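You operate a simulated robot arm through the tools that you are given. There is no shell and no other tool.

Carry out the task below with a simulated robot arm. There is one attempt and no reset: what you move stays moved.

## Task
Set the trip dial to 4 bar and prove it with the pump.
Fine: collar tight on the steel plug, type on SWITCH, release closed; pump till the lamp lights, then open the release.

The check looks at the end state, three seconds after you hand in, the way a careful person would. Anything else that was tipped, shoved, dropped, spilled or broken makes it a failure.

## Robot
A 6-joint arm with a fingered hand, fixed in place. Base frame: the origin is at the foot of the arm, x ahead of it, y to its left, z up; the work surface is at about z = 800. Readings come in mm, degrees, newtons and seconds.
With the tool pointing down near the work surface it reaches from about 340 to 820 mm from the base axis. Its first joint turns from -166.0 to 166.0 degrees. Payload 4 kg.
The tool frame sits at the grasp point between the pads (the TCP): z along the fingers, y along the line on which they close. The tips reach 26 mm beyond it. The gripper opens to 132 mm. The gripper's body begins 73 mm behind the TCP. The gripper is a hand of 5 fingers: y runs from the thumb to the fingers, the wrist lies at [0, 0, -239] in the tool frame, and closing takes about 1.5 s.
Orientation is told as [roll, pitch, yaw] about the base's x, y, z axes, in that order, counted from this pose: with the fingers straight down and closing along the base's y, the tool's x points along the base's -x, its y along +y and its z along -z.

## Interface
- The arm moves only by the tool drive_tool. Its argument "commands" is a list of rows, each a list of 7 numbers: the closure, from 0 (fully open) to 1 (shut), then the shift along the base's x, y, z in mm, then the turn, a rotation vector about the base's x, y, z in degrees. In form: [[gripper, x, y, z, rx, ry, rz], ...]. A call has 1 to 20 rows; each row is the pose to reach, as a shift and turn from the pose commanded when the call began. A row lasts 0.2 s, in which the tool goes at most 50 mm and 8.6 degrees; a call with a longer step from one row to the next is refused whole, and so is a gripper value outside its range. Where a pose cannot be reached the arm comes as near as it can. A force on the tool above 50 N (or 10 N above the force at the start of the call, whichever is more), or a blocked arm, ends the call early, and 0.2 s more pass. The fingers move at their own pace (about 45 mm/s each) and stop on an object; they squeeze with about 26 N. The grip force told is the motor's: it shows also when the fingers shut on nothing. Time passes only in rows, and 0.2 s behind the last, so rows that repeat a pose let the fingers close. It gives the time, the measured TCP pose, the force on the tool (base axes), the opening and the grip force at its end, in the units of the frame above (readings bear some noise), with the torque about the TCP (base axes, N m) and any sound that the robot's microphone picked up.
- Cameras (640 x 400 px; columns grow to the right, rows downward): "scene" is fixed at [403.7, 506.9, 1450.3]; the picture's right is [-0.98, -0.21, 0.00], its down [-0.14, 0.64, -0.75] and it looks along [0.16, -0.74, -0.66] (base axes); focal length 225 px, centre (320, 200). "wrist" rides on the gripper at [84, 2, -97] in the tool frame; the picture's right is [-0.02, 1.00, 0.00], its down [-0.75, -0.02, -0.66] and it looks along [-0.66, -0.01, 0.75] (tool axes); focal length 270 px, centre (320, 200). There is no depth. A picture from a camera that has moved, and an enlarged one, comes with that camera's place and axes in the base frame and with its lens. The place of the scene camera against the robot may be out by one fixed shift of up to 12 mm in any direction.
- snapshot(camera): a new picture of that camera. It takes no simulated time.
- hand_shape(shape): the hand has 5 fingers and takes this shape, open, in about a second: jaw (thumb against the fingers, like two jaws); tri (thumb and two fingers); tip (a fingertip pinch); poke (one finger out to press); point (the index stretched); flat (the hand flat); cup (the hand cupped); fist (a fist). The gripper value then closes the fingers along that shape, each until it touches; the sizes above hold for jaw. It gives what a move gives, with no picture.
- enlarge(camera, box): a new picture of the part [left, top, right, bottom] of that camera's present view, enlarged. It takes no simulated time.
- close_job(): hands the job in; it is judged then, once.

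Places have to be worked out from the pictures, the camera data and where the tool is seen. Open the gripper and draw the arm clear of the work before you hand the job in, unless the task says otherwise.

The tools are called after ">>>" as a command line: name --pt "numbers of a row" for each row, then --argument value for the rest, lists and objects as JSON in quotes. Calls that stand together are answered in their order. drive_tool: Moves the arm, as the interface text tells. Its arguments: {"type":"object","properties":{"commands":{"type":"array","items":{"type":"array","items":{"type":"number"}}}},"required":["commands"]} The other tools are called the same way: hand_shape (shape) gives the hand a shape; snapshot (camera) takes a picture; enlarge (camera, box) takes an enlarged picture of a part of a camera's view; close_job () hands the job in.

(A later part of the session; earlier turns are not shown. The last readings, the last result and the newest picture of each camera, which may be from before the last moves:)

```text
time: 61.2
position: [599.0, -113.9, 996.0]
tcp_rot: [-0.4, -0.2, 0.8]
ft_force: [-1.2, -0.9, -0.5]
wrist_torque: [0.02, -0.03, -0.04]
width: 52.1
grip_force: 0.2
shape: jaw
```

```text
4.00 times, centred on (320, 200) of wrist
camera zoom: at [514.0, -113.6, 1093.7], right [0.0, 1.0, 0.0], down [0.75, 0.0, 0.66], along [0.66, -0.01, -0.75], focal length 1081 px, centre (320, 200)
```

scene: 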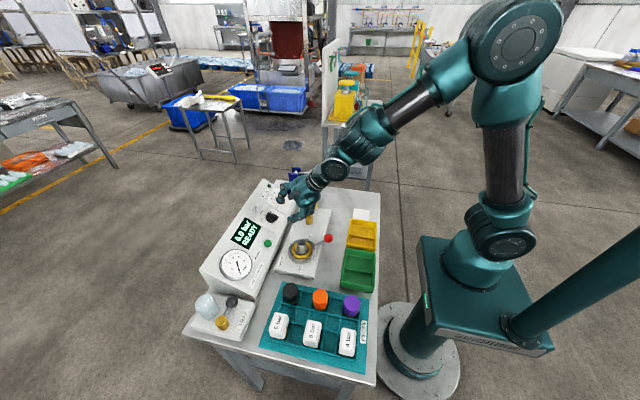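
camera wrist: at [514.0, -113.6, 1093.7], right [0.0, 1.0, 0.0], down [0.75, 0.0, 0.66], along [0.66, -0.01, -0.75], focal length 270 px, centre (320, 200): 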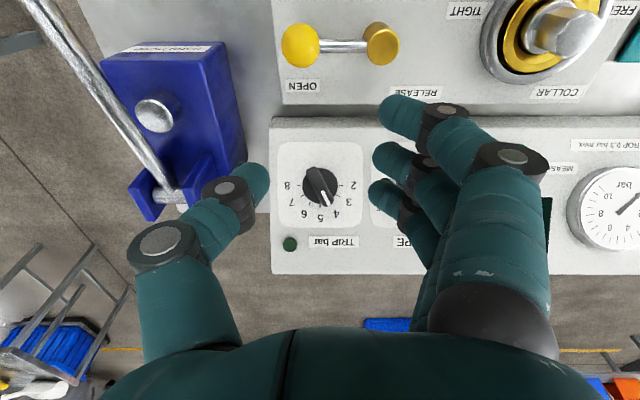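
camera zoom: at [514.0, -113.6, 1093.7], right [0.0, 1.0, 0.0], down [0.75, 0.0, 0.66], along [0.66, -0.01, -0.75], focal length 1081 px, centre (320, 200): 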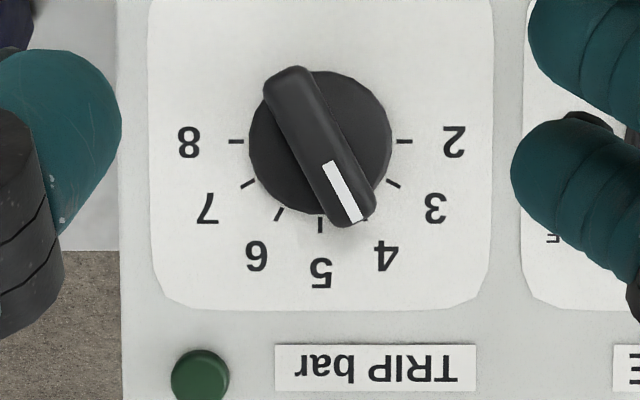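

The view is now square-on: the mark points at about 4, though I want its exact angle against the ticks. I zoom in tighter.

>>> enlarge --camera "wrist" --box '[290, 160, 350, 210]'

>>> enlarge --camera "scene" --box '[255, 170, 305, 220]'

```text
8.00 times, centred on (320, 185) of wrist
camera zoom: at [514.0, -113.6, 1093.7], right [0.0, 1.0, 0.0], down [0.75, 0.0, 0.66], along [0.66, -0.01, -0.75], focal length 2162 px, centre (320, 320)
```

zoom: 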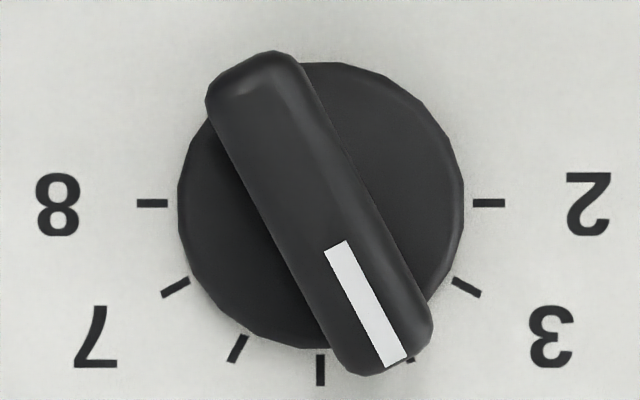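

```text
8.00 times, centred on (280, 195) of scene
camera zoom: at [403.7, 506.9, 1450.3], right [-0.98, -0.21, 0.0], down [-0.14, 0.64, -0.75], along [0.16, -0.74, -0.66], focal length 1801 px, centre (640, 240)
```

zoom: 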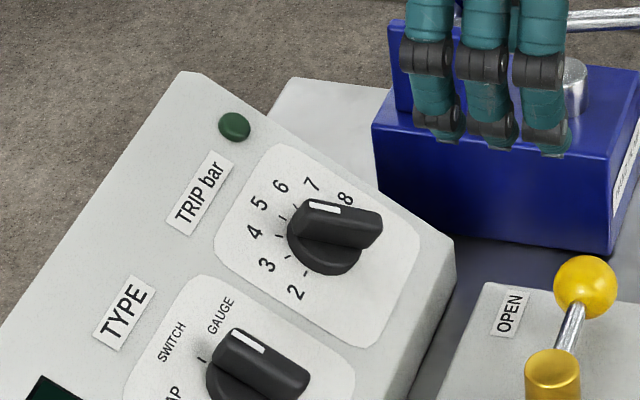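

Square-on, the ridge edges and white mark measure about 27.5° against the 30° tick for 4, i.e. about 4.08 bar. I correct the last 2-3° by gripping with the hand aligned to the ridge (yaw 27.5°) and nudging it.

>>> drive_tool --pt "0.6 0 0 0 0 0 7" --pt "0.6 0 0 0 0 0 14" --pt "0.6 0 0 0 0 0 21" --pt "0.6 0 0 0 0 0 26.7" --pt "0.6 0 0 0 0 0 26.7"

>>> drive_tool --pt "0.6 5 0 -8 0 -7.8 0" --pt "0.6 10 0 -16 0 -15.6 0" --pt "0.6 15 0 -24 0 -23.4 0" --pt "0.6 20 0 -32 0 -31.2 0" --pt "0.6 24 0 -41 0 -39 0" --pt "0.6 24 0 -41 0 -39 0"

>>> snapshot --camera "wrist"

>>> enlarge --camera "wrist" --box '[250, 40, 390, 160]'

```text
time: 62.4
position: [599.2, -115.1, 997.0]
tcp_rot: [-0.3, -0.2, 27.6]
ft_force: [0.0, 0.6, 0.3]
wrist_torque: [0.0, 0.01, 0.01]
width: 52.2
grip_force: 0.1
shape: jaw
```

```text
time: 63.8
position: [623.0, -115.7, 954.7]
tcp_rot: [-20.9, -34.2, 34.2]
ft_force: [-0.2, 0.6, -1.2]
wrist_torque: [0.01, 0.02, -0.01]
width: 51.9
grip_force: 0.1
shape: jaw
```

```text
taken
camera wrist: at [502.5, -153.7, 982.4], right [-0.34, 0.89, -0.28], down [0.1, 0.34, 0.94], along [0.93, 0.29, -0.21], focal length 270 px, centre (320, 200)
```

wrist: 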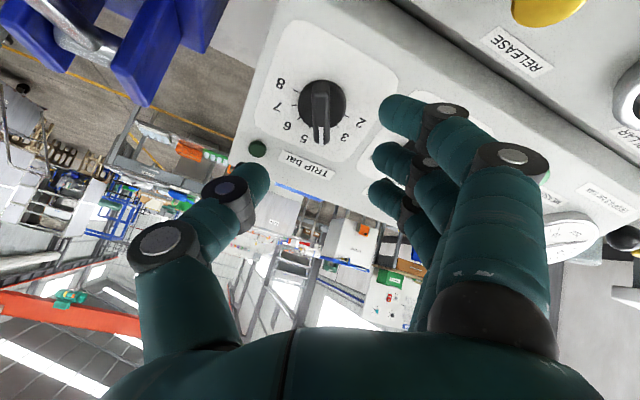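

```text
3.33 times, centred on (320, 100) of wrist
camera zoom: at [502.5, -153.7, 982.4], right [-0.34, 0.89, -0.28], down [0.1, 0.34, 0.94], along [0.93, 0.29, -0.21], focal length 901 px, centre (320, 533)
```

zoom: 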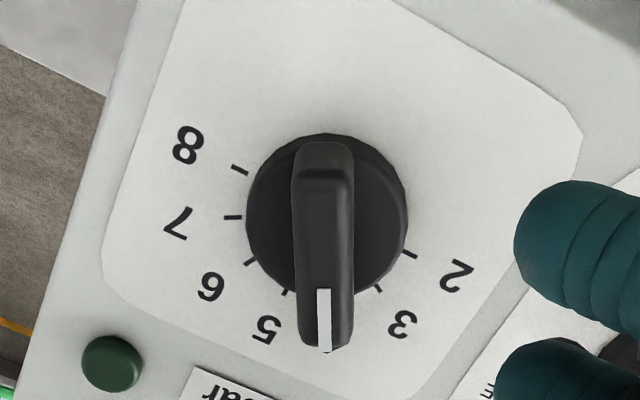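

The ridge is aligned with the hand (vertical in the view). I move in along the axis, centred on the ridge, and close.

>>> drive_tool --pt "0.6 13 1 -16 0 0 0" --pt "0.6 26 2 -32 0 0 0" --pt "0.6 39 2.3 -48 0 0 0" --pt "0.6 46 2.3 -56 0 0 0" --pt "0.6 52.4 2.3 -63.4 0 0 0" --pt "0.6 52.4 2.3 -63.4 0 0 0"

>>> snapshot --camera "wrist"

>>> drive_tool --pt "1 0 0 0 0 0 0" --pt "1 0 0 0 0 0 0" --pt "1 0 0 0 0 0 0" --pt "1 0 0 0 0 0 0" --pt "1 0 0 0 0 0 0"

>>> enlarge --camera "wrist" --box '[250, 100, 390, 230]'

```text
time: 65.2
position: [674.6, -112.3, 892.5]
tcp_rot: [-21.0, -34.1, 34.1]
ft_force: [0.6, -0.3, 0.0]
wrist_torque: [0.0, 0.01, -0.01]
width: 51.8
grip_force: 0.0
shape: jaw
```

```text
taken
camera wrist: at [554.2, -150.8, 919.5], right [-0.34, 0.89, -0.28], down [0.1, 0.34, 0.94], along [0.93, 0.29, -0.21], focal length 270 px, centre (320, 200)
```

wrist: 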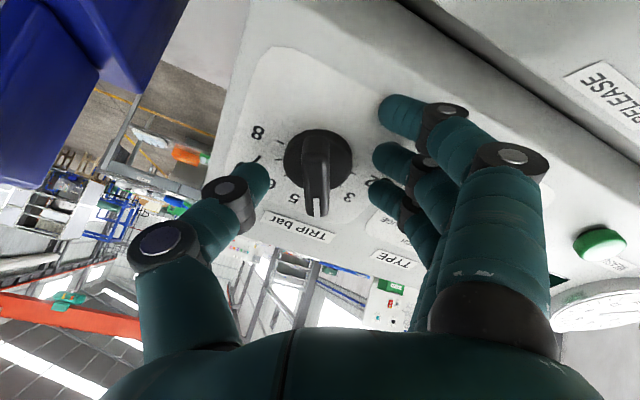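

```text
time: 66.4
position: [673.8, -114.0, 892.2]
tcp_rot: [-21.0, -34.1, 34.1]
ft_force: [-0.3, -3.4, 3.7]
wrist_torque: [0.07, 0.07, 0.07]
width: 9.3
grip_force: 26.4
shape: jaw
```

```text
3.08 times, centred on (320, 165) of wrist
camera zoom: at [554.2, -151.4, 920.0], right [-0.34, 0.9, -0.29], down [0.1, 0.34, 0.94], along [0.93, 0.29, -0.21], focal length 832 px, centre (320, 308)
```

zoom: 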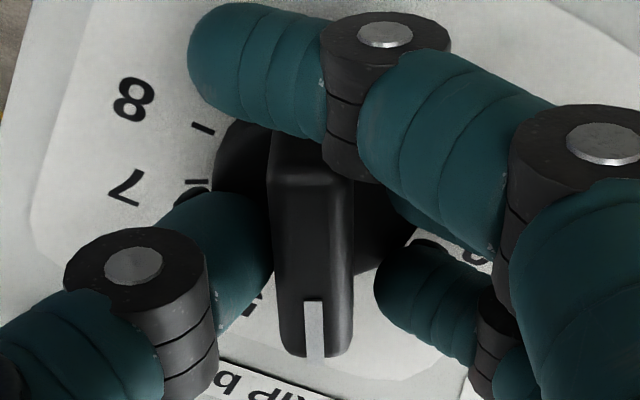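

The ridge is held. I turn it back about 3° toward 3 and release, then look square-on again.

>>> drive_tool --pt "1 0 0 0 -0.95 0 1.15" --pt "1 0 0 0 -1.95 0 2.4" --pt "1 0 0 0 -1.95 0 2.4"

>>> enlarge --camera "wrist" --box '[250, 100, 390, 230]'

>>> drive_tool --pt "0.6 0 0 0 0 0 0" --pt "0.6 0 0 0 0 0 0" --pt "0.6 0 0 0 0 0 0" --pt "0.6 -8 0 10 0 0 0" --pt "0.6 -20 0 24 0 0 0" --pt "0.6 -38 0 47 0 0 0" --pt "0.6 -50 0 62 0 0 0" --pt "0.6 -50 0 62 0 0 0"

>>> drive_tool --pt "0.6 -5 0 9 0 7.8 0" --pt "0.6 -10 0 18 0 15.6 0" --pt "0.6 -15 0 27 0 23.4 0" --pt "0.6 -20 0 36 0 31.2 0" --pt "0.6 -24 0 42 0 39 0" --pt "0.6 -24 0 42 0 39 0"

>>> snapshot --camera "wrist"

```text
time: 67.2
position: [673.9, -114.0, 893.0]
tcp_rot: [-22.9, -32.8, 37.6]
ft_force: [-10.2, -10.7, 3.1]
wrist_torque: [-0.06, 0.31, -0.12]
width: 9.3
grip_force: 25.7
shape: jaw
```

```text
3.08 times, centred on (320, 165) of wrist
camera zoom: at [556.0, -155.1, 921.7], right [-0.38, 0.87, -0.31], down [0.09, 0.37, 0.92], along [0.92, 0.32, -0.22], focal length 832 px, centre (320, 308)
```

zoom: 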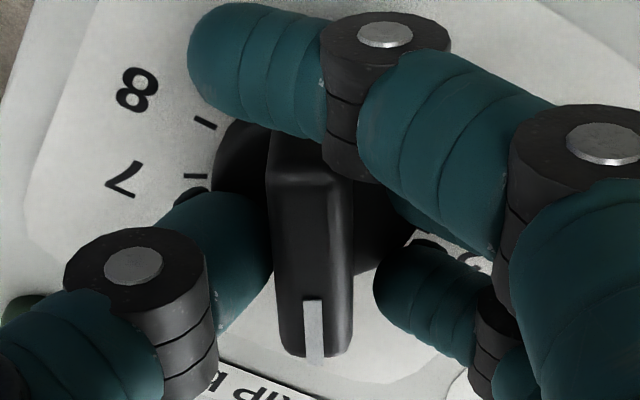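

```text
time: 69.0
position: [623.9, -113.8, 956.2]
tcp_rot: [-22.7, -32.8, 37.5]
ft_force: [-0.6, 0.3, -0.9]
wrist_torque: [0.02, 0.01, 0.05]
width: 52.1
grip_force: 0.0
shape: jaw
```

```text
time: 70.4
position: [601.3, -112.0, 995.4]
tcp_rot: [-0.2, -0.2, 30.8]
ft_force: [0.1, -0.5, -1.2]
wrist_torque: [0.01, 0.01, -0.01]
width: 52.2
grip_force: 0.0
shape: jaw
```

```text
taken
camera wrist: at [527.0, -153.2, 1093.5], right [-0.49, 0.87, 0.0], down [0.65, 0.37, 0.66], along [0.58, 0.32, -0.75], focal length 270 px, centre (320, 200)
```

wrist: 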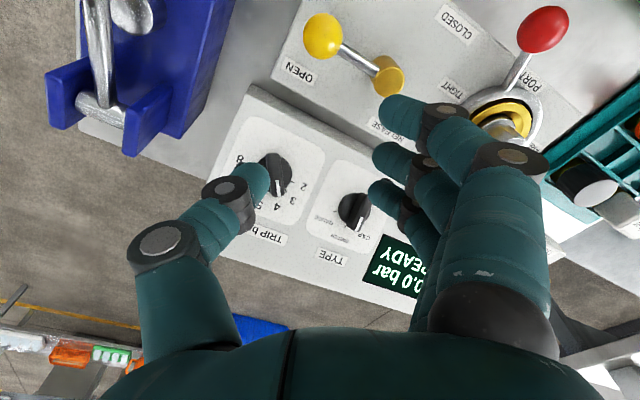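

The thumb hides part of TRIP at this yaw. I turn the hand back to yaw 0 to look square-on at the dial.

>>> drive_tool --pt "0.6 0 0 0 0 0 -8" --pt "0.6 0 0 0 0 0 -16" --pt "0.6 0 0 0 0 0 -24" --pt "0.6 0 0 0 0 0 -30.8" --pt "0.6 0 0 0 0 0 -30.8"

>>> snapshot --camera "wrist"

>>> enlarge --camera "wrist" --box '[290, 160, 350, 210]'

```text
time: 71.6
position: [602.2, -111.8, 997.0]
tcp_rot: [-0.3, -0.3, 0.0]
ft_force: [0.4, 0.2, 0.4]
wrist_torque: [-0.01, -0.02, 0.02]
width: 52.2
grip_force: 0.0
shape: jaw
```

```text
taken
camera wrist: at [515.7, -109.5, 1093.5], right [0.02, 1.0, 0.0], down [0.75, -0.01, 0.66], along [0.66, -0.02, -0.75], focal length 270 px, centre (320, 200)
```

wrist: 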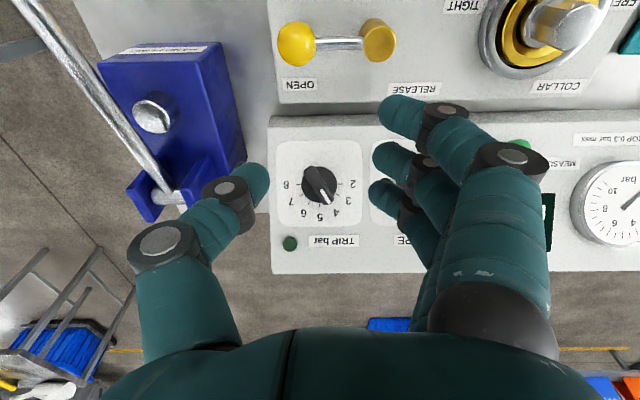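

```text
8.00 times, centred on (320, 185) of wrist
camera zoom: at [515.7, -109.5, 1093.5], right [0.02, 1.0, 0.0], down [0.75, -0.01, 0.66], along [0.66, -0.02, -0.75], focal length 2162 px, centre (320, 320)
```

zoom: 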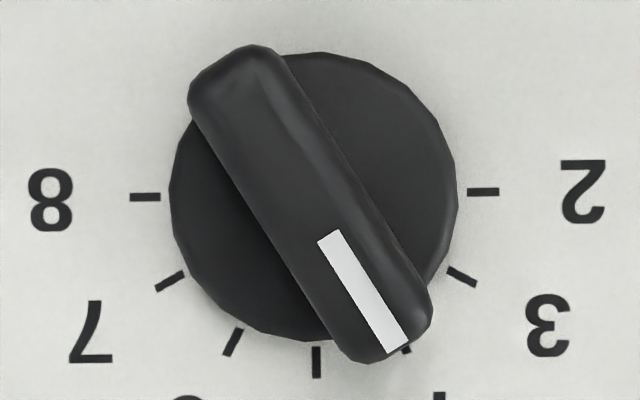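

The mark now reads 30.6° from 5 with the picture's tilt taken out, i.e. 3.98 bar: TRIP is on 4. Next is the release lever, with its ball at (564,-131,852) and pivot at about (562,-66). I hover above the ball with yaw 55° and the hand opened to 79 mm so the fingers clear the stem.

>>> drive_tool --pt "0.4 -6 -4 -4 0 0 8" --pt "0.4 -12 -8 -8 0 0 16" --pt "0.4 -18 -12 -12 0 0 24" --pt "0.4 -24 -16 -20 0 0 32" --pt "0.4 -32 -20 -30 0 0 40" --pt "0.4 -38 -24 -40 0 0 48" --pt "0.4 -43 -26 -47 0 0 55" --pt "0.4 -43 -26 -47 0 0 55"

>>> snapshot --camera "wrist"

>>> enlarge --camera "scene" --box '[240, 130, 380, 240]'

```text
time: 73.4
position: [559.2, -139.0, 947.2]
tcp_rot: [-0.4, -0.2, 55.0]
ft_force: [-0.1, 0.1, 0.5]
wrist_torque: [0.01, 0.01, 0.02]
width: 79.0
grip_force: 0.0
shape: jaw
```

```text
taken
camera wrist: at [508.5, -206.6, 1045.3], right [-0.81, 0.59, 0.0], down [0.44, 0.61, 0.66], along [0.39, 0.53, -0.75], focal length 270 px, centre (320, 200)
```

wrist: 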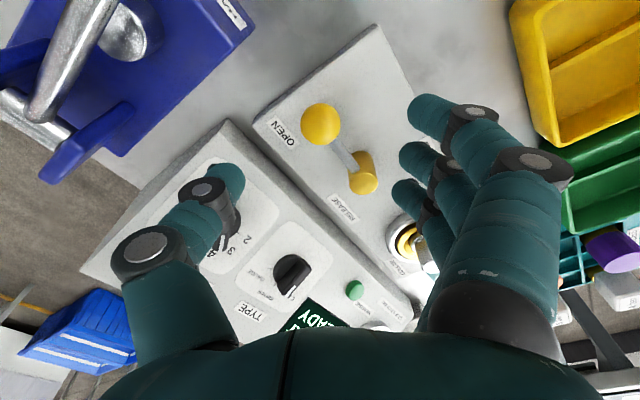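

```text
3.64 times, centred on (310, 185) of scene
camera zoom: at [403.7, 506.9, 1450.3], right [-0.98, -0.21, 0.0], down [-0.14, 0.64, -0.75], along [0.16, -0.74, -0.66], focal length 818 px, centre (356, 254)
```

zoom: 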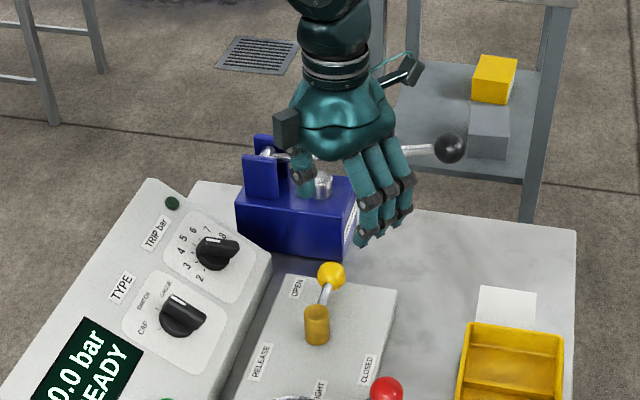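

The ball lies at about (563,-132) and the spread hand clears both stem and pivot. I descend to TCP z≈863.

>>> drive_tool --pt "0.4 -1 1 -22 0 0 0" --pt "0.4 -1 1 -44 0 0 0" --pt "0.4 -1 1 -66 0 0 0" --pt "0.4 -1 1 -84 0 0 0" --pt "0.4 -1 1 -84 0 0 0"

>>> snapshot --camera "wrist"

>>> enlarge --camera "scene" --box '[240, 130, 380, 240]'

```text
time: 74.6
position: [560.3, -138.1, 867.5]
tcp_rot: [-0.4, -0.3, 54.9]
ft_force: [0.2, 0.5, -0.2]
wrist_torque: [0.01, -0.02, 0.0]
width: 78.8
grip_force: 0.0
shape: jaw
```

```text
taken
camera wrist: at [508.5, -206.6, 963.5], right [-0.81, 0.59, 0.0], down [0.44, 0.61, 0.66], along [0.39, 0.53, -0.75], focal length 270 px, centre (320, 200)
```

wrist: 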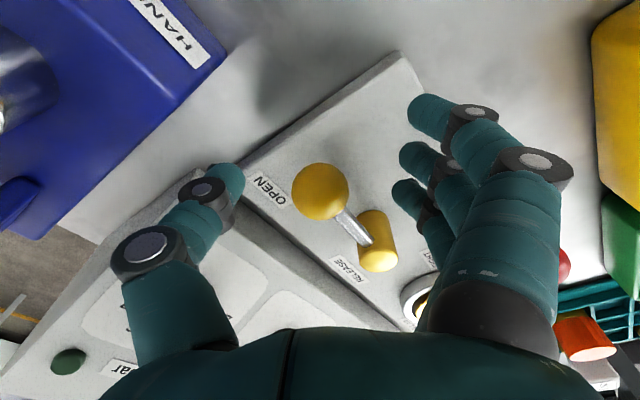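

```text
3.64 times, centred on (310, 185) of scene
camera zoom: at [403.7, 506.9, 1450.3], right [-0.98, -0.21, 0.0], down [-0.14, 0.64, -0.75], along [0.16, -0.74, -0.66], focal length 818 px, centre (356, 254)
```

zoom: 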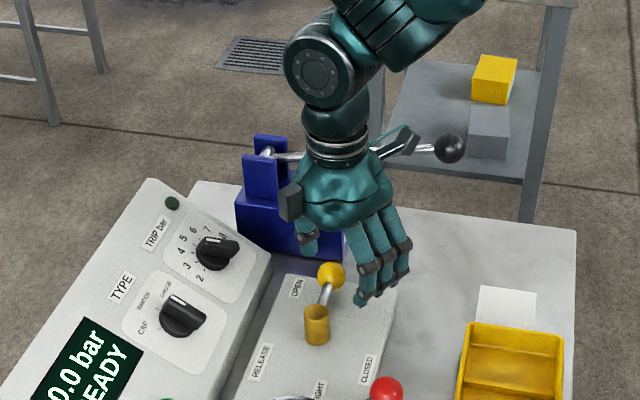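

The ball is centred 15 mm below the TCP. I go 3 mm lower and close on it.

>>> drive_tool --pt "0.4 0 0 -3 0 0 0" --pt "1 0 0 -3 0 0 0" --pt "1 0 0 -3 0 0 0" --pt "1 0 0 -3 0 0 0" --pt "1 0 0 -3 0 0 0" --pt "1 0 0 -3 0 0 0" --pt "1 0 0 -3 0 0 0" --pt "1 0 0 -3 0 0 0"

>>> snapshot --camera "wrist"

```text
time: 76.4
position: [557.7, -139.1, 863.7]
tcp_rot: [-0.2, -0.3, 54.9]
ft_force: [-2.6, -8.0, -3.8]
wrist_torque: [-0.14, 0.1, 0.12]
width: 17.0
grip_force: 26.5
shape: jaw
```

```text
taken
camera wrist: at [508.5, -206.8, 960.2], right [-0.81, 0.59, 0.0], down [0.44, 0.61, 0.66], along [0.39, 0.53, -0.75], focal length 270 px, centre (320, 200)
```

wrist: 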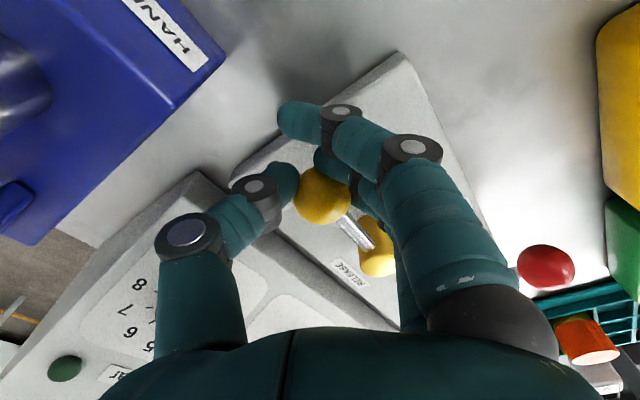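

The ball is held. I swing it along the arc about the pivot (562,-66), turning the hand back toward yaw 0 as it goes, the first 40° now.

>>> drive_tool --pt "1 -6 0.7 0 0 0 -3" --pt "1 -11.9 1.6 0 0 0 -6" --pt "1 -17.8 3.1 0 0 0 -9" --pt "1 -23.5 5 0 0 0 -12" --pt "1 -29 7.5 0 0 0 -15" --pt "1 -34.3 10.5 0 0 0 -18" --pt "1 -39.3 13.9 0 0 0 -21" --pt "1 -44.1 17.7 0 0 0 -24"

>>> snapshot --camera "wrist"

>>> enlarge --camera "scene" --box '[240, 150, 380, 260]'

```text
time: 78.2
position: [511.3, -119.3, 862.0]
tcp_rot: [-0.3, 0.1, 30.7]
ft_force: [-20.2, -32.1, -2.7]
wrist_torque: [-0.52, 0.24, -0.59]
width: 15.4
grip_force: 26.1
shape: jaw
```

```text
taken
camera wrist: at [438.1, -161.1, 959.8], right [-0.49, 0.87, 0.0], down [0.65, 0.37, 0.66], along [0.57, 0.32, -0.75], focal length 270 px, centre (320, 200)
```

wrist: 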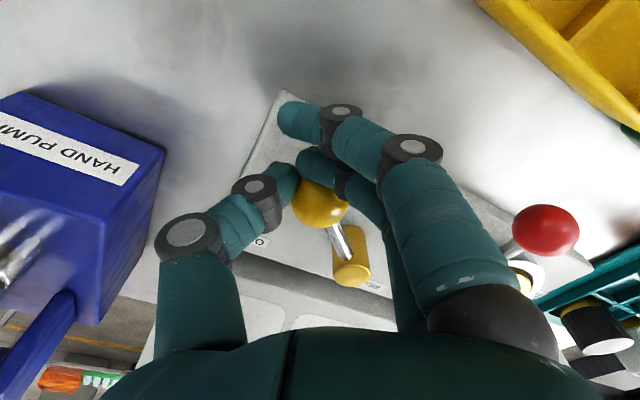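

```text
3.64 times, centred on (310, 205) of scene
camera zoom: at [403.7, 506.9, 1450.3], right [-0.98, -0.21, 0.0], down [-0.14, 0.64, -0.75], along [0.16, -0.74, -0.66], focal length 818 px, centre (356, 182)
```

zoom: 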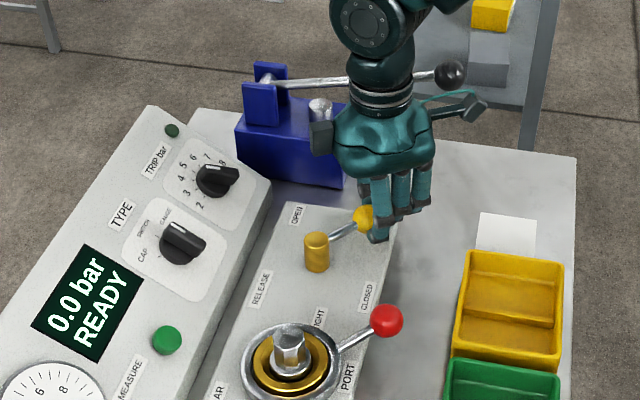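

The lever follows with only about 5 N against the turn, but 38 N pushes the hand outward: the ball has slid to the inner edge of the grip. I move the hand about 8 mm inward along the lever to centre the ball again.

>>> drive_tool --pt "1 1.8 1.8 0 0 0 0" --pt "1 3.6 3.6 0 0 0 0" --pt "1 5.4 5.5 0 0 0 0" --pt "1 5.4 5.5 0 0 0 0"

>>> snapshot --camera "wrist"

```text
time: 78.7
position: [511.9, -122.1, 861.2]
tcp_rot: [-0.5, 0.5, 30.1]
ft_force: [-9.6, -15.2, -0.6]
wrist_torque: [-0.19, 0.12, -0.25]
width: 14.4
grip_force: 25.3
shape: jaw
stopped in row 2: the force on the tool passed its limit at 52 N (the readings are from after the stop); the commanded pose is now the measured one
```

```text
taken
camera wrist: at [438.6, -161.4, 960.0], right [-0.49, 0.87, -0.01], down [0.66, 0.37, 0.65], along [0.57, 0.31, -0.76], focal length 270 px, centre (320, 200)
```

wrist: 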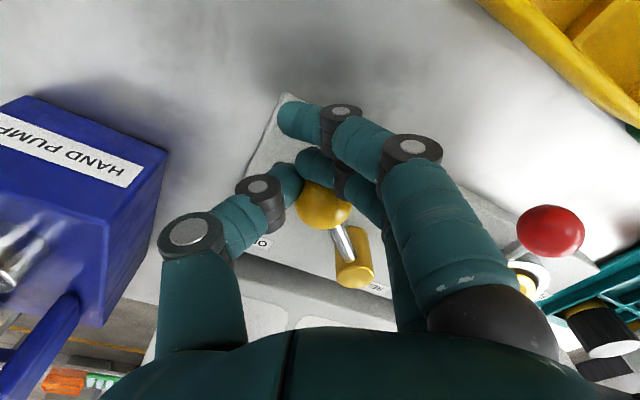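

Moving inward pressed the closed fingers against the outer side of the ball. I open to 53 mm, shift inward so that the ball at (522.5,-114) is in the middle, and close again.

>>> drive_tool --pt "0.6 0 0 0 0 0 0" --pt "0.6 0 0 0 0 0 0" --pt "0.6 0 0 0 0 0 0" --pt "0.6 4 3 0 0 0 0" --pt "0.6 9 6.5 0 0 0 0" --pt "0.6 9 6.5 0 0 0 0"

>>> snapshot --camera "wrist"

```text
time: 80.1
position: [522.3, -111.9, 862.2]
tcp_rot: [-0.4, 0.2, 30.5]
ft_force: [0.3, -0.3, 0.1]
wrist_torque: [0.01, -0.02, -0.02]
width: 52.0
grip_force: 0.1
shape: jaw
```

```text
taken
camera wrist: at [449.4, -153.0, 959.9], right [-0.49, 0.87, -0.01], down [0.66, 0.37, 0.66], along [0.57, 0.32, -0.76], focal length 270 px, centre (320, 200)
```

wrist: 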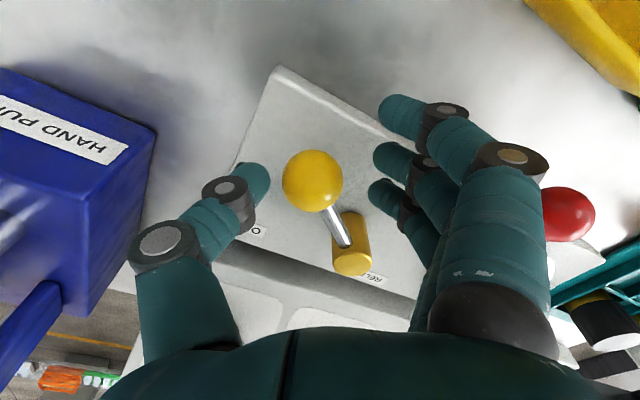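

The ball is now well centred in the hand. I close and check that the grip holds without a side force.

>>> drive_tool --pt "1 0 -1 0 0 0 0" --pt "1 0 -1 0 0 0 0" --pt "1 0 -1 0 0 0 0" --pt "1 0 -1 0 0 0 0" --pt "1 0 -1 0 0 0 0"

>>> snapshot --camera "wrist"

```text
time: 81.3
position: [522.5, -111.7, 862.0]
tcp_rot: [-0.4, 0.3, 30.6]
ft_force: [-2.9, -0.8, -2.7]
wrist_torque: [0.0, 0.08, 0.14]
width: 19.4
grip_force: 26.0
shape: jaw
```

```text
taken
camera wrist: at [448.3, -153.6, 959.7], right [-0.49, 0.87, -0.01], down [0.66, 0.37, 0.65], along [0.57, 0.32, -0.76], focal length 270 px, centre (320, 200)
```

wrist: 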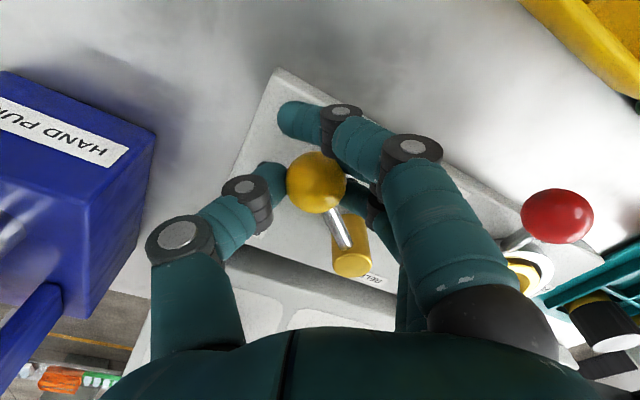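

The grip is centred and nearly force-free. I continue the arc toward CLOSED.

>>> drive_tool --pt "1 -3.6 3.6 0 0 0 -2.7" --pt "1 -7.2 7.5 0 0 0 -5.5" --pt "1 -10.5 12 0 0 0 -8.5" --pt "1 -13.5 16.5 0 0 0 -11.5" --pt "1 -16 21.5 0 0 0 -14.5" --pt "1 -18.2 26.5 0 0 0 -17.5"

>>> snapshot --camera "wrist"

>>> enlarge --camera "scene" --box '[240, 150, 380, 260]'

```text
time: 82.7
position: [503.8, -88.0, 861.1]
tcp_rot: [-0.4, 0.3, 12.9]
ft_force: [-0.7, -8.4, -10.1]
wrist_torque: [-0.1, 0.05, -0.45]
width: 18.6
grip_force: 25.8
shape: jaw
```

```text
taken
camera wrist: at [421.4, -104.4, 960.1], right [-0.2, 0.98, -0.01], down [0.74, 0.16, 0.65], along [0.64, 0.13, -0.76], focal length 270 px, centre (320, 200)
```

wrist: 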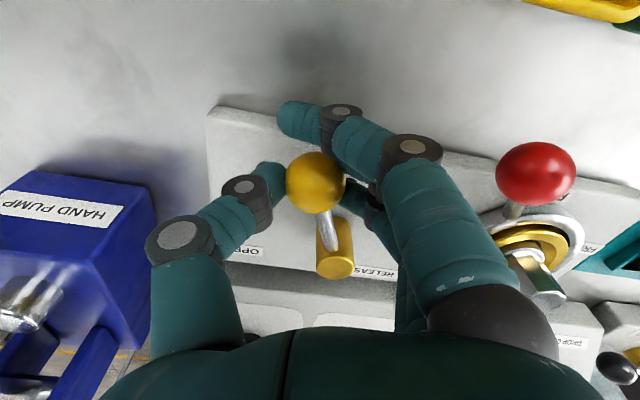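

```text
3.64 times, centred on (310, 205) of scene
camera zoom: at [403.7, 506.9, 1450.3], right [-0.98, -0.21, 0.0], down [-0.14, 0.64, -0.75], along [0.16, -0.74, -0.66], focal length 818 px, centre (356, 182)
```

zoom: 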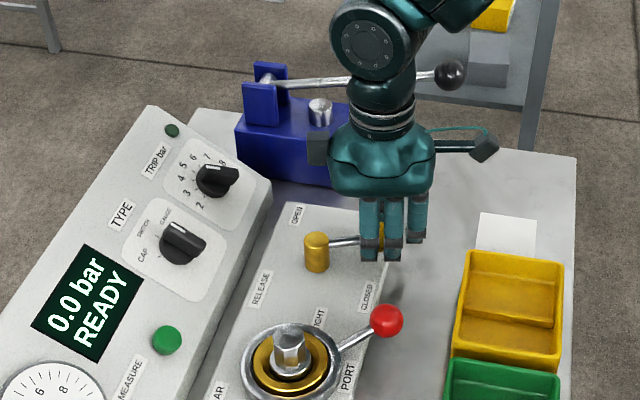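

The lever follows smoothly at about 200°. I finish the last 20° to the CLOSED stop in small steps.

>>> drive_tool --pt "1 -1.5 5.2 0 0 0 -3" --pt "1 -2.8 10.5 0 0 0 -6" --pt "1 -3.4 14.2 0 0 0 -8" --pt "1 -3.7 17.8 0 0 0 -10" --pt "1 -3.8 21.5 0 0 0 -12"

>>> snapshot --camera "wrist"

>>> enlarge --camera "scene" --box '[240, 150, 380, 260]'

```text
time: 83.9
position: [501.8, -67.1, 861.9]
tcp_rot: [-0.6, 0.2, 0.8]
ft_force: [-0.1, -26.7, 0.6]
wrist_torque: [-0.6, 0.03, -0.01]
width: 21.3
grip_force: 26.0
shape: jaw
```

```text
taken
camera wrist: at [417.2, -66.3, 959.5], right [0.01, 1.0, -0.01], down [0.75, 0.0, 0.66], along [0.66, -0.01, -0.75], focal length 270 px, centre (320, 200)
```

wrist: 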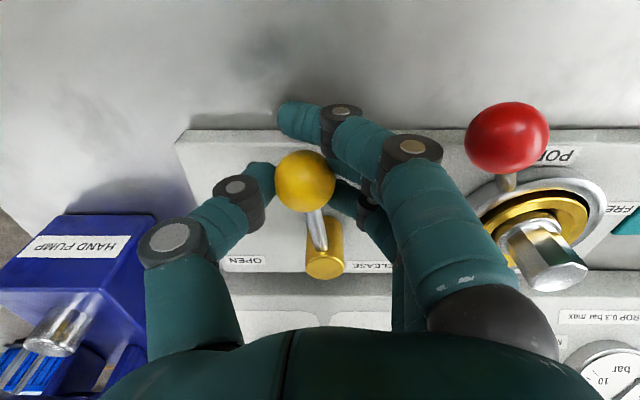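

```text
3.64 times, centred on (310, 205) of scene
camera zoom: at [403.7, 506.9, 1450.3], right [-0.98, -0.21, 0.0], down [-0.14, 0.64, -0.75], along [0.16, -0.74, -0.66], focal length 818 px, centre (356, 182)
```

zoom: 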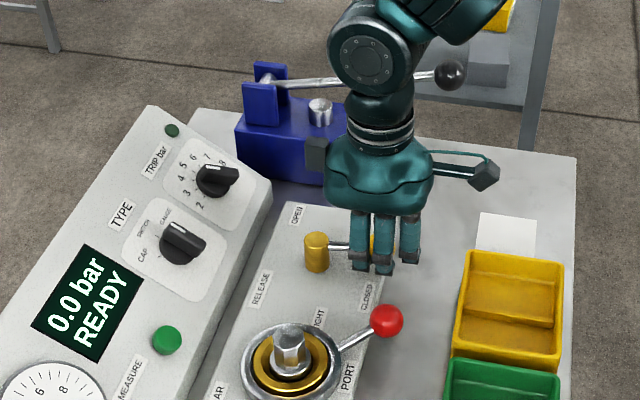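

The force rose to 27 N and the ball lags, at about 188°; this may be the stop. I push on another 6 mm to see whether the lever moves at all.

>>> drive_tool --pt "1 0 2 0 0 0 0" --pt "1 0 4 0 0 0 0" --pt "1 0 6 0 0 0 0" --pt "1 0 8 0 0 0 0"

>>> snapshot --camera "wrist"

```text
time: 84.9
position: [501.2, -60.6, 863.1]
tcp_rot: [-0.7, 0.2, 0.7]
ft_force: [0.3, -38.5, 10.8]
wrist_torque: [-0.93, 0.01, -0.03]
width: 26.9
grip_force: 26.2
shape: jaw
```

```text
taken
camera wrist: at [417.0, -58.9, 960.1], right [0.01, 1.0, -0.01], down [0.76, 0.0, 0.66], along [0.66, -0.01, -0.75], focal length 270 px, centre (320, 200)
```

wrist: 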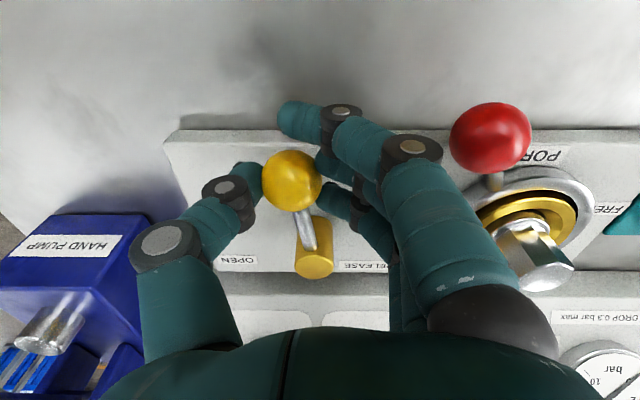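

The ball moved less than 1 mm under 38 N, so the lever is against its CLOSED stop. I open, centre on the ball, and lift to look at it from above.

>>> drive_tool --pt "0.6 0 0 0 0 0 0" --pt "0.6 0 0 0 0 0 0" --pt "0.6 0 -4 0 0 0 0" --pt "0.6 0 -11 0 0 0 0" --pt "0.6 0 -13 10 0 0 0" --pt "0.6 0 -13 40 0 0 0" --pt "0.6 0 -13 80 0 0 0" --pt "0.6 0 -13 110 0 0 0" --pt "0.6 -30 -13 130 0 0 0" --pt "0.6 -60 -13 150 0 0 0" --pt "0.6 -60 -13 150 0 0 0"

>>> snapshot --camera "wrist"

>>> enlarge --camera "scene" --box '[240, 150, 380, 260]'

```text
time: 87.3
position: [441.5, -70.8, 1009.5]
tcp_rot: [-0.4, 0.1, 1.0]
ft_force: [0.3, -0.3, 0.0]
wrist_torque: [0.0, -0.01, 0.01]
width: 53.0
grip_force: 0.2
shape: jaw
```

```text
taken
camera wrist: at [357.1, -69.7, 1105.5], right [0.0, 1.0, -0.01], down [0.76, 0.0, 0.66], along [0.66, -0.01, -0.76], focal length 270 px, centre (320, 200)
```

wrist: 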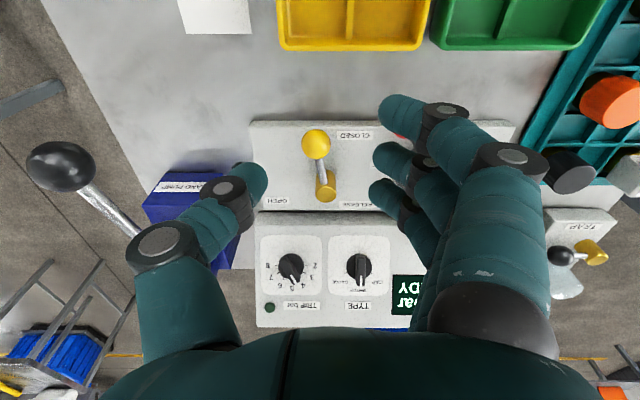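

```text
3.64 times, centred on (310, 205) of scene
camera zoom: at [403.7, 506.9, 1450.3], right [-0.98, -0.21, 0.0], down [-0.14, 0.64, -0.75], along [0.16, -0.74, -0.66], focal length 818 px, centre (356, 182)
```

zoom: 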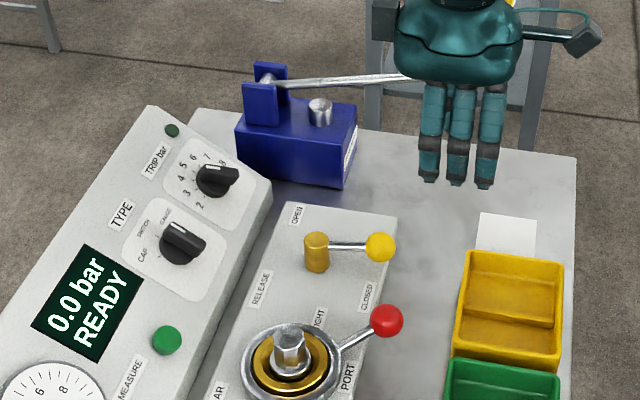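

I zoom in to judge the lever's angle against the board edges and the CLOSED label.

>>> enlarge --camera "wrist" --box '[245, 110, 405, 220]'

>>> enlarge --camera "scene" --box '[280, 190, 350, 250]'

```text
3.64 times, centred on (325, 165) of wrist
camera zoom: at [357.1, -69.7, 1105.5], right [0.0, 1.0, -0.01], down [0.76, 0.0, 0.66], along [0.66, -0.01, -0.76], focal length 983 px, centre (302, 327)
```

zoom: 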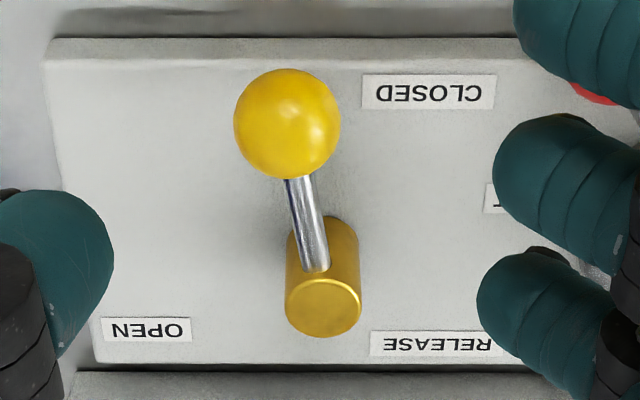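

```text
6.67 times, centred on (315, 220) of scene
camera zoom: at [403.7, 506.9, 1450.3], right [-0.98, -0.21, 0.0], down [-0.14, 0.64, -0.75], along [0.16, -0.74, -0.66], focal length 1500 px, centre (353, 67)
```

zoom: 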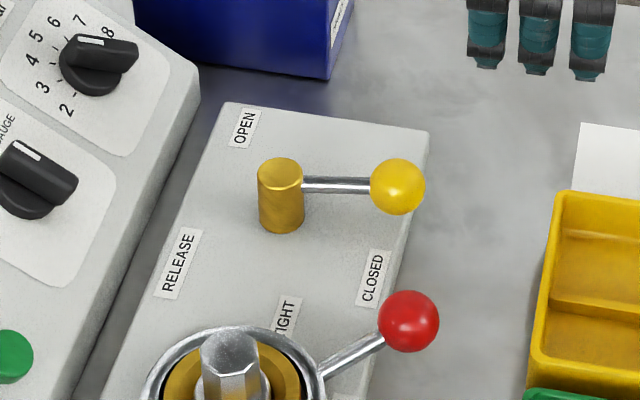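

The lever sits against its stop, beside the CLOSED label; the travel was about 80°, and 38 N did not move it further. Now the pump: its black ball is at about (461,-245,952). I move above it, half open, at a safe height.

>>> drive_tool --pt "0.5 0 0 30 0 0 0" --pt "0.5 3 -25 45 0 0 0" --pt "0.5 6 -60 45 0 0 0" --pt "0.5 9 -95 45 0 0 0" --pt "0.5 12 -130 45 0 0 0" --pt "0.5 15 -155 45 0 0 -0.5" --pt "0.5 19 -174 45 0 0 -1" --pt "0.5 19 -174 45 0 0 -1"

>>> snapshot --camera "wrist"

>>> enlarge --camera "scene" --box '[220, 110, 400, 260]'

```text
time: 89.1
position: [459.7, -243.5, 1058.8]
tcp_rot: [-0.4, 0.4, -0.1]
ft_force: [0.1, -0.5, 0.9]
wrist_torque: [0.01, -0.03, 0.01]
width: 65.1
grip_force: 0.0
shape: jaw
```

```text
taken
camera wrist: at [375.1, -241.2, 1156.9], right [0.02, 1.0, -0.01], down [0.76, -0.01, 0.66], along [0.65, -0.02, -0.76], focal length 270 px, centre (320, 200)
```

wrist: 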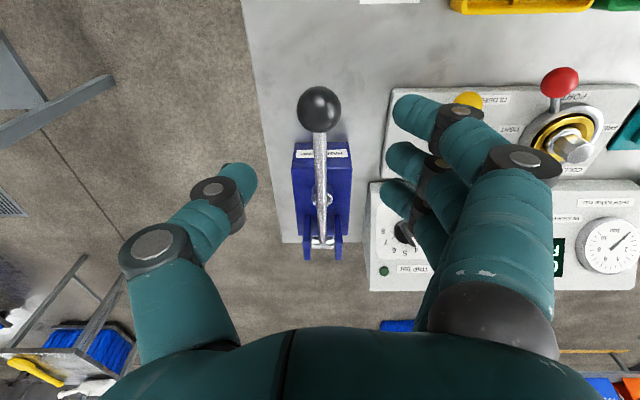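

```text
2.67 times, centred on (310, 185) of scene
camera zoom: at [403.7, 506.9, 1450.3], right [-0.98, -0.21, 0.0], down [-0.14, 0.64, -0.75], along [0.16, -0.74, -0.66], focal length 600 px, centre (347, 240)
```

zoom: 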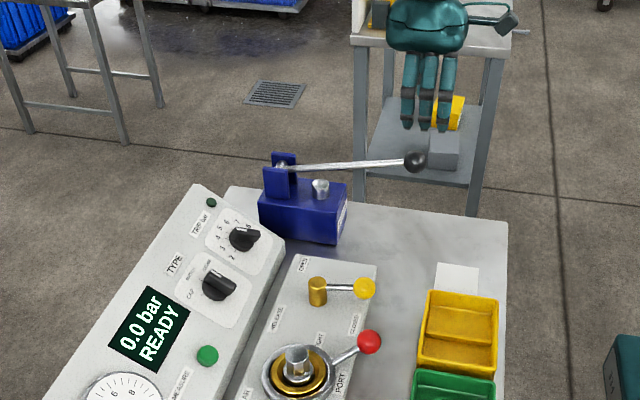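

The black ball is at about (459.5,-245.5,951), 34 mm across, with the lever running straight to +x. I descend around it, half open.

>>> drive_tool --pt "0.5 0.5 -1 -25 0 0 0" --pt "0.5 1 -2.2 -50 0 0 0" --pt "0.5 1 -2.2 -75 0 0 0" --pt "0.5 1 -2.2 -90 0 0 0" --pt "0.5 1 -2.2 -100.5 0 0 0" --pt "0.5 1 -2.2 -100.5 0 0 0"

>>> snapshot --camera "wrist"

>>> enlarge --camera "scene" --box '[250, 110, 390, 230]'

```text
time: 90.5
position: [458.7, -246.1, 957.0]
tcp_rot: [-0.4, 0.2, 0.0]
ft_force: [-0.4, 0.6, -0.3]
wrist_torque: [-0.03, 0.01, -0.01]
width: 65.3
grip_force: 0.1
shape: jaw
```

```text
taken
camera wrist: at [374.4, -244.3, 1055.2], right [0.02, 1.0, -0.01], down [0.76, -0.01, 0.66], along [0.65, -0.02, -0.76], focal length 270 px, centre (320, 200)
```

wrist: 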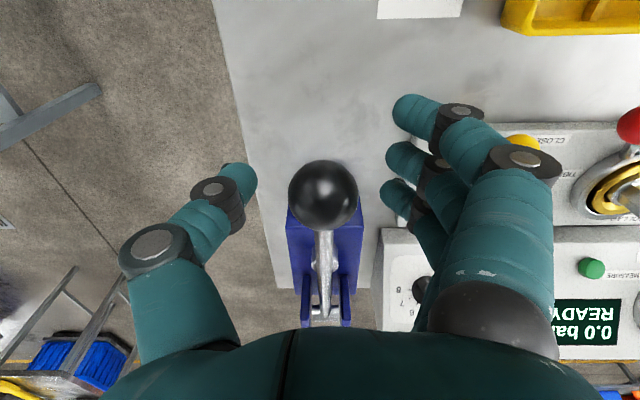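

```text
3.33 times, centred on (320, 170) of scene
camera zoom: at [403.7, 506.9, 1450.3], right [-0.98, -0.21, 0.0], down [-0.14, 0.64, -0.75], along [0.16, -0.74, -0.66], focal length 750 px, centre (320, 300)
```

zoom: 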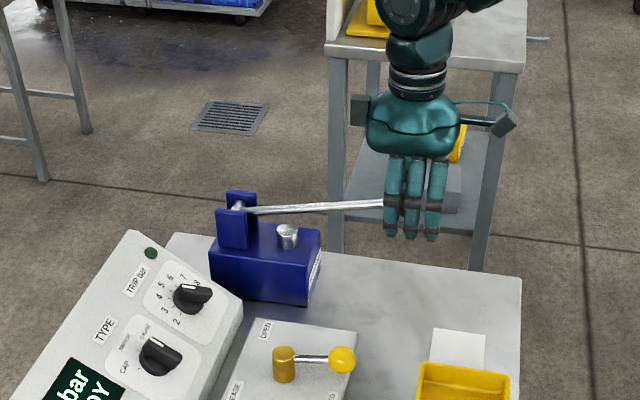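

The ball is centred 6 mm below the TCP. I settle 4 mm lower, shift 3 mm toward the pivot, and close firmly.

>>> drive_tool --pt "0.5 3 1 -4 0 0 0" --pt "1 3 1 -4 0 0 0" --pt "1 3 1 -4 0 0 0" --pt "1 3 1 -4 0 0 0" --pt "1 3 1 -4 0 0 0" --pt "1 3 1 -4 0 0 0"

>>> snapshot --camera "wrist"

```text
time: 91.9
position: [462.6, -246.2, 954.3]
tcp_rot: [-0.4, 0.2, 0.0]
ft_force: [1.9, -3.4, -9.6]
wrist_torque: [0.08, 0.03, 0.23]
width: 8.1
grip_force: 25.9
shape: jaw
```

```text
taken
camera wrist: at [378.0, -243.4, 1050.6], right [0.02, 1.0, -0.01], down [0.76, -0.01, 0.65], along [0.65, -0.02, -0.76], focal length 270 px, centre (320, 200)
```

wrist: 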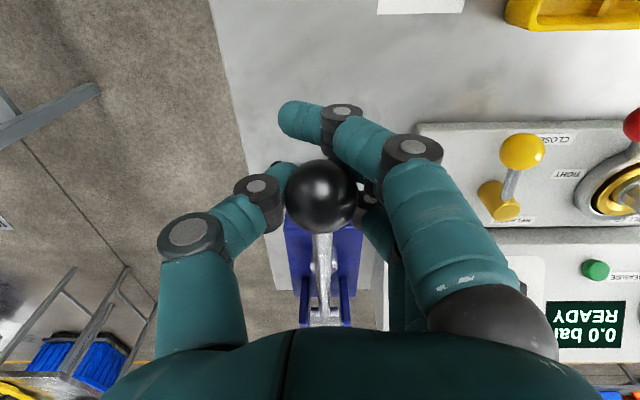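

The fingers wrap the ball. I press it down slowly along its arc, 30 mm to begin with, and watch the force and display.

>>> drive_tool --pt "1 -0.5 0 -6 0 0 0" --pt "1 -1 0 -12 0 0 0" --pt "1 -1.5 0 -18 0 0 0" --pt "1 -2 0 -24 0 0 0" --pt "1 -2.5 0 -30 0 0 0"

>>> snapshot --camera "wrist"

>>> enlarge --camera "scene" --box '[220, 130, 380, 270]'

```text
time: 93.1
position: [460.9, -245.7, 923.4]
tcp_rot: [-0.4, 0.2, 0.0]
ft_force: [0.1, -0.9, -0.3]
wrist_torque: [0.01, 0.0, 0.01]
width: 2.0
grip_force: 26.2
shape: jaw
```

```text
taken
camera wrist: at [377.3, -243.4, 1020.3], right [0.02, 1.0, -0.01], down [0.76, -0.01, 0.65], along [0.65, -0.02, -0.76], focal length 270 px, centre (320, 200)
```

wrist: 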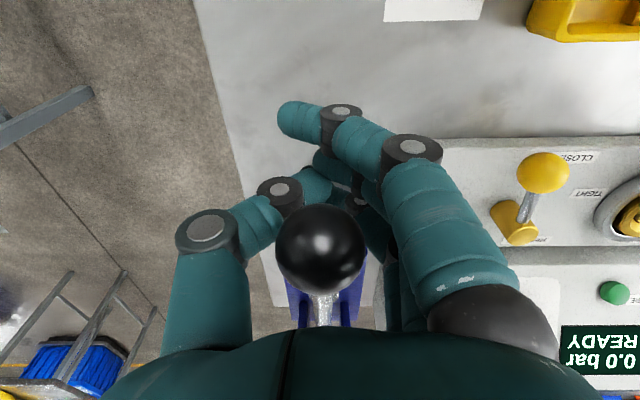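

```text
2.86 times, centred on (300, 200) of scene
camera zoom: at [403.7, 506.9, 1450.3], right [-0.98, -0.21, 0.0], down [-0.14, 0.64, -0.75], along [0.16, -0.74, -0.66], focal length 643 px, centre (377, 200)
```

zoom: 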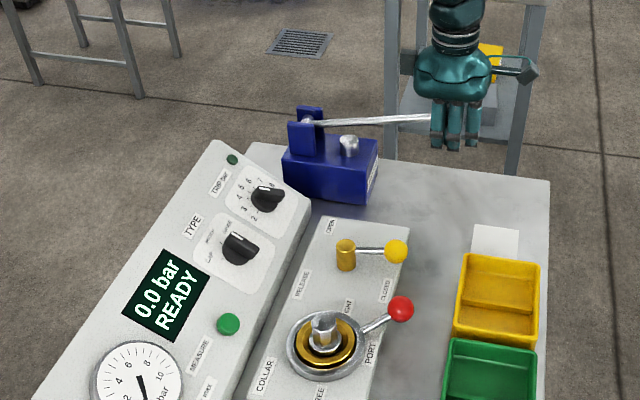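

The ball slipped up inside the closed hand: it is still at z≈955, now 31 mm above the TCP, with the fingers closed beneath it. That makes a cage, where the palm can press down and the fingers can lift. I push on until the palm meets the ball and the lever moves.

>>> drive_tool --pt "1 0 0 -6 0 0 0" --pt "1 0 0 -12 0 0 0" --pt "1 0 0 -18 0 0 0" --pt "1 0 0 -24 0 0 0" --pt "1 0 0 -30 0 0 0" --pt "1 0 0 -36 0 0 0" --pt "1 0 0 -42 0 0 0"

>>> snapshot --camera "wrist"

>>> enlarge --camera "scene" --box '[220, 130, 380, 270]'

```text
time: 94.7
position: [461.2, -245.8, 880.4]
tcp_rot: [-0.3, 0.2, -0.1]
ft_force: [-1.0, 0.3, 3.0]
wrist_torque: [-0.11, -0.18, -0.03]
width: 2.1
grip_force: 25.7
shape: jaw
```

```text
taken
camera wrist: at [376.8, -243.7, 978.2], right [0.02, 1.0, -0.01], down [0.76, -0.01, 0.66], along [0.66, -0.02, -0.76], focal length 270 px, centre (320, 200)
```

wrist: 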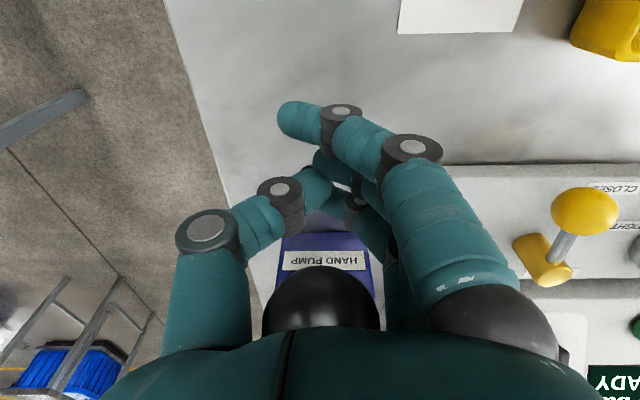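

```text
2.86 times, centred on (300, 200) of scene
camera zoom: at [403.7, 506.9, 1450.3], right [-0.98, -0.21, 0.0], down [-0.14, 0.64, -0.75], along [0.16, -0.74, -0.66], focal length 643 px, centre (377, 200)
```

zoom: 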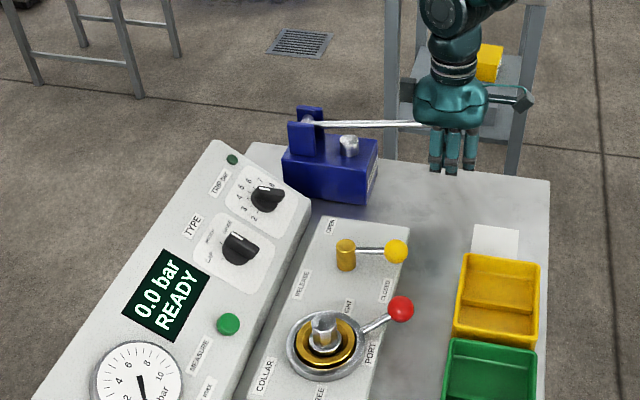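

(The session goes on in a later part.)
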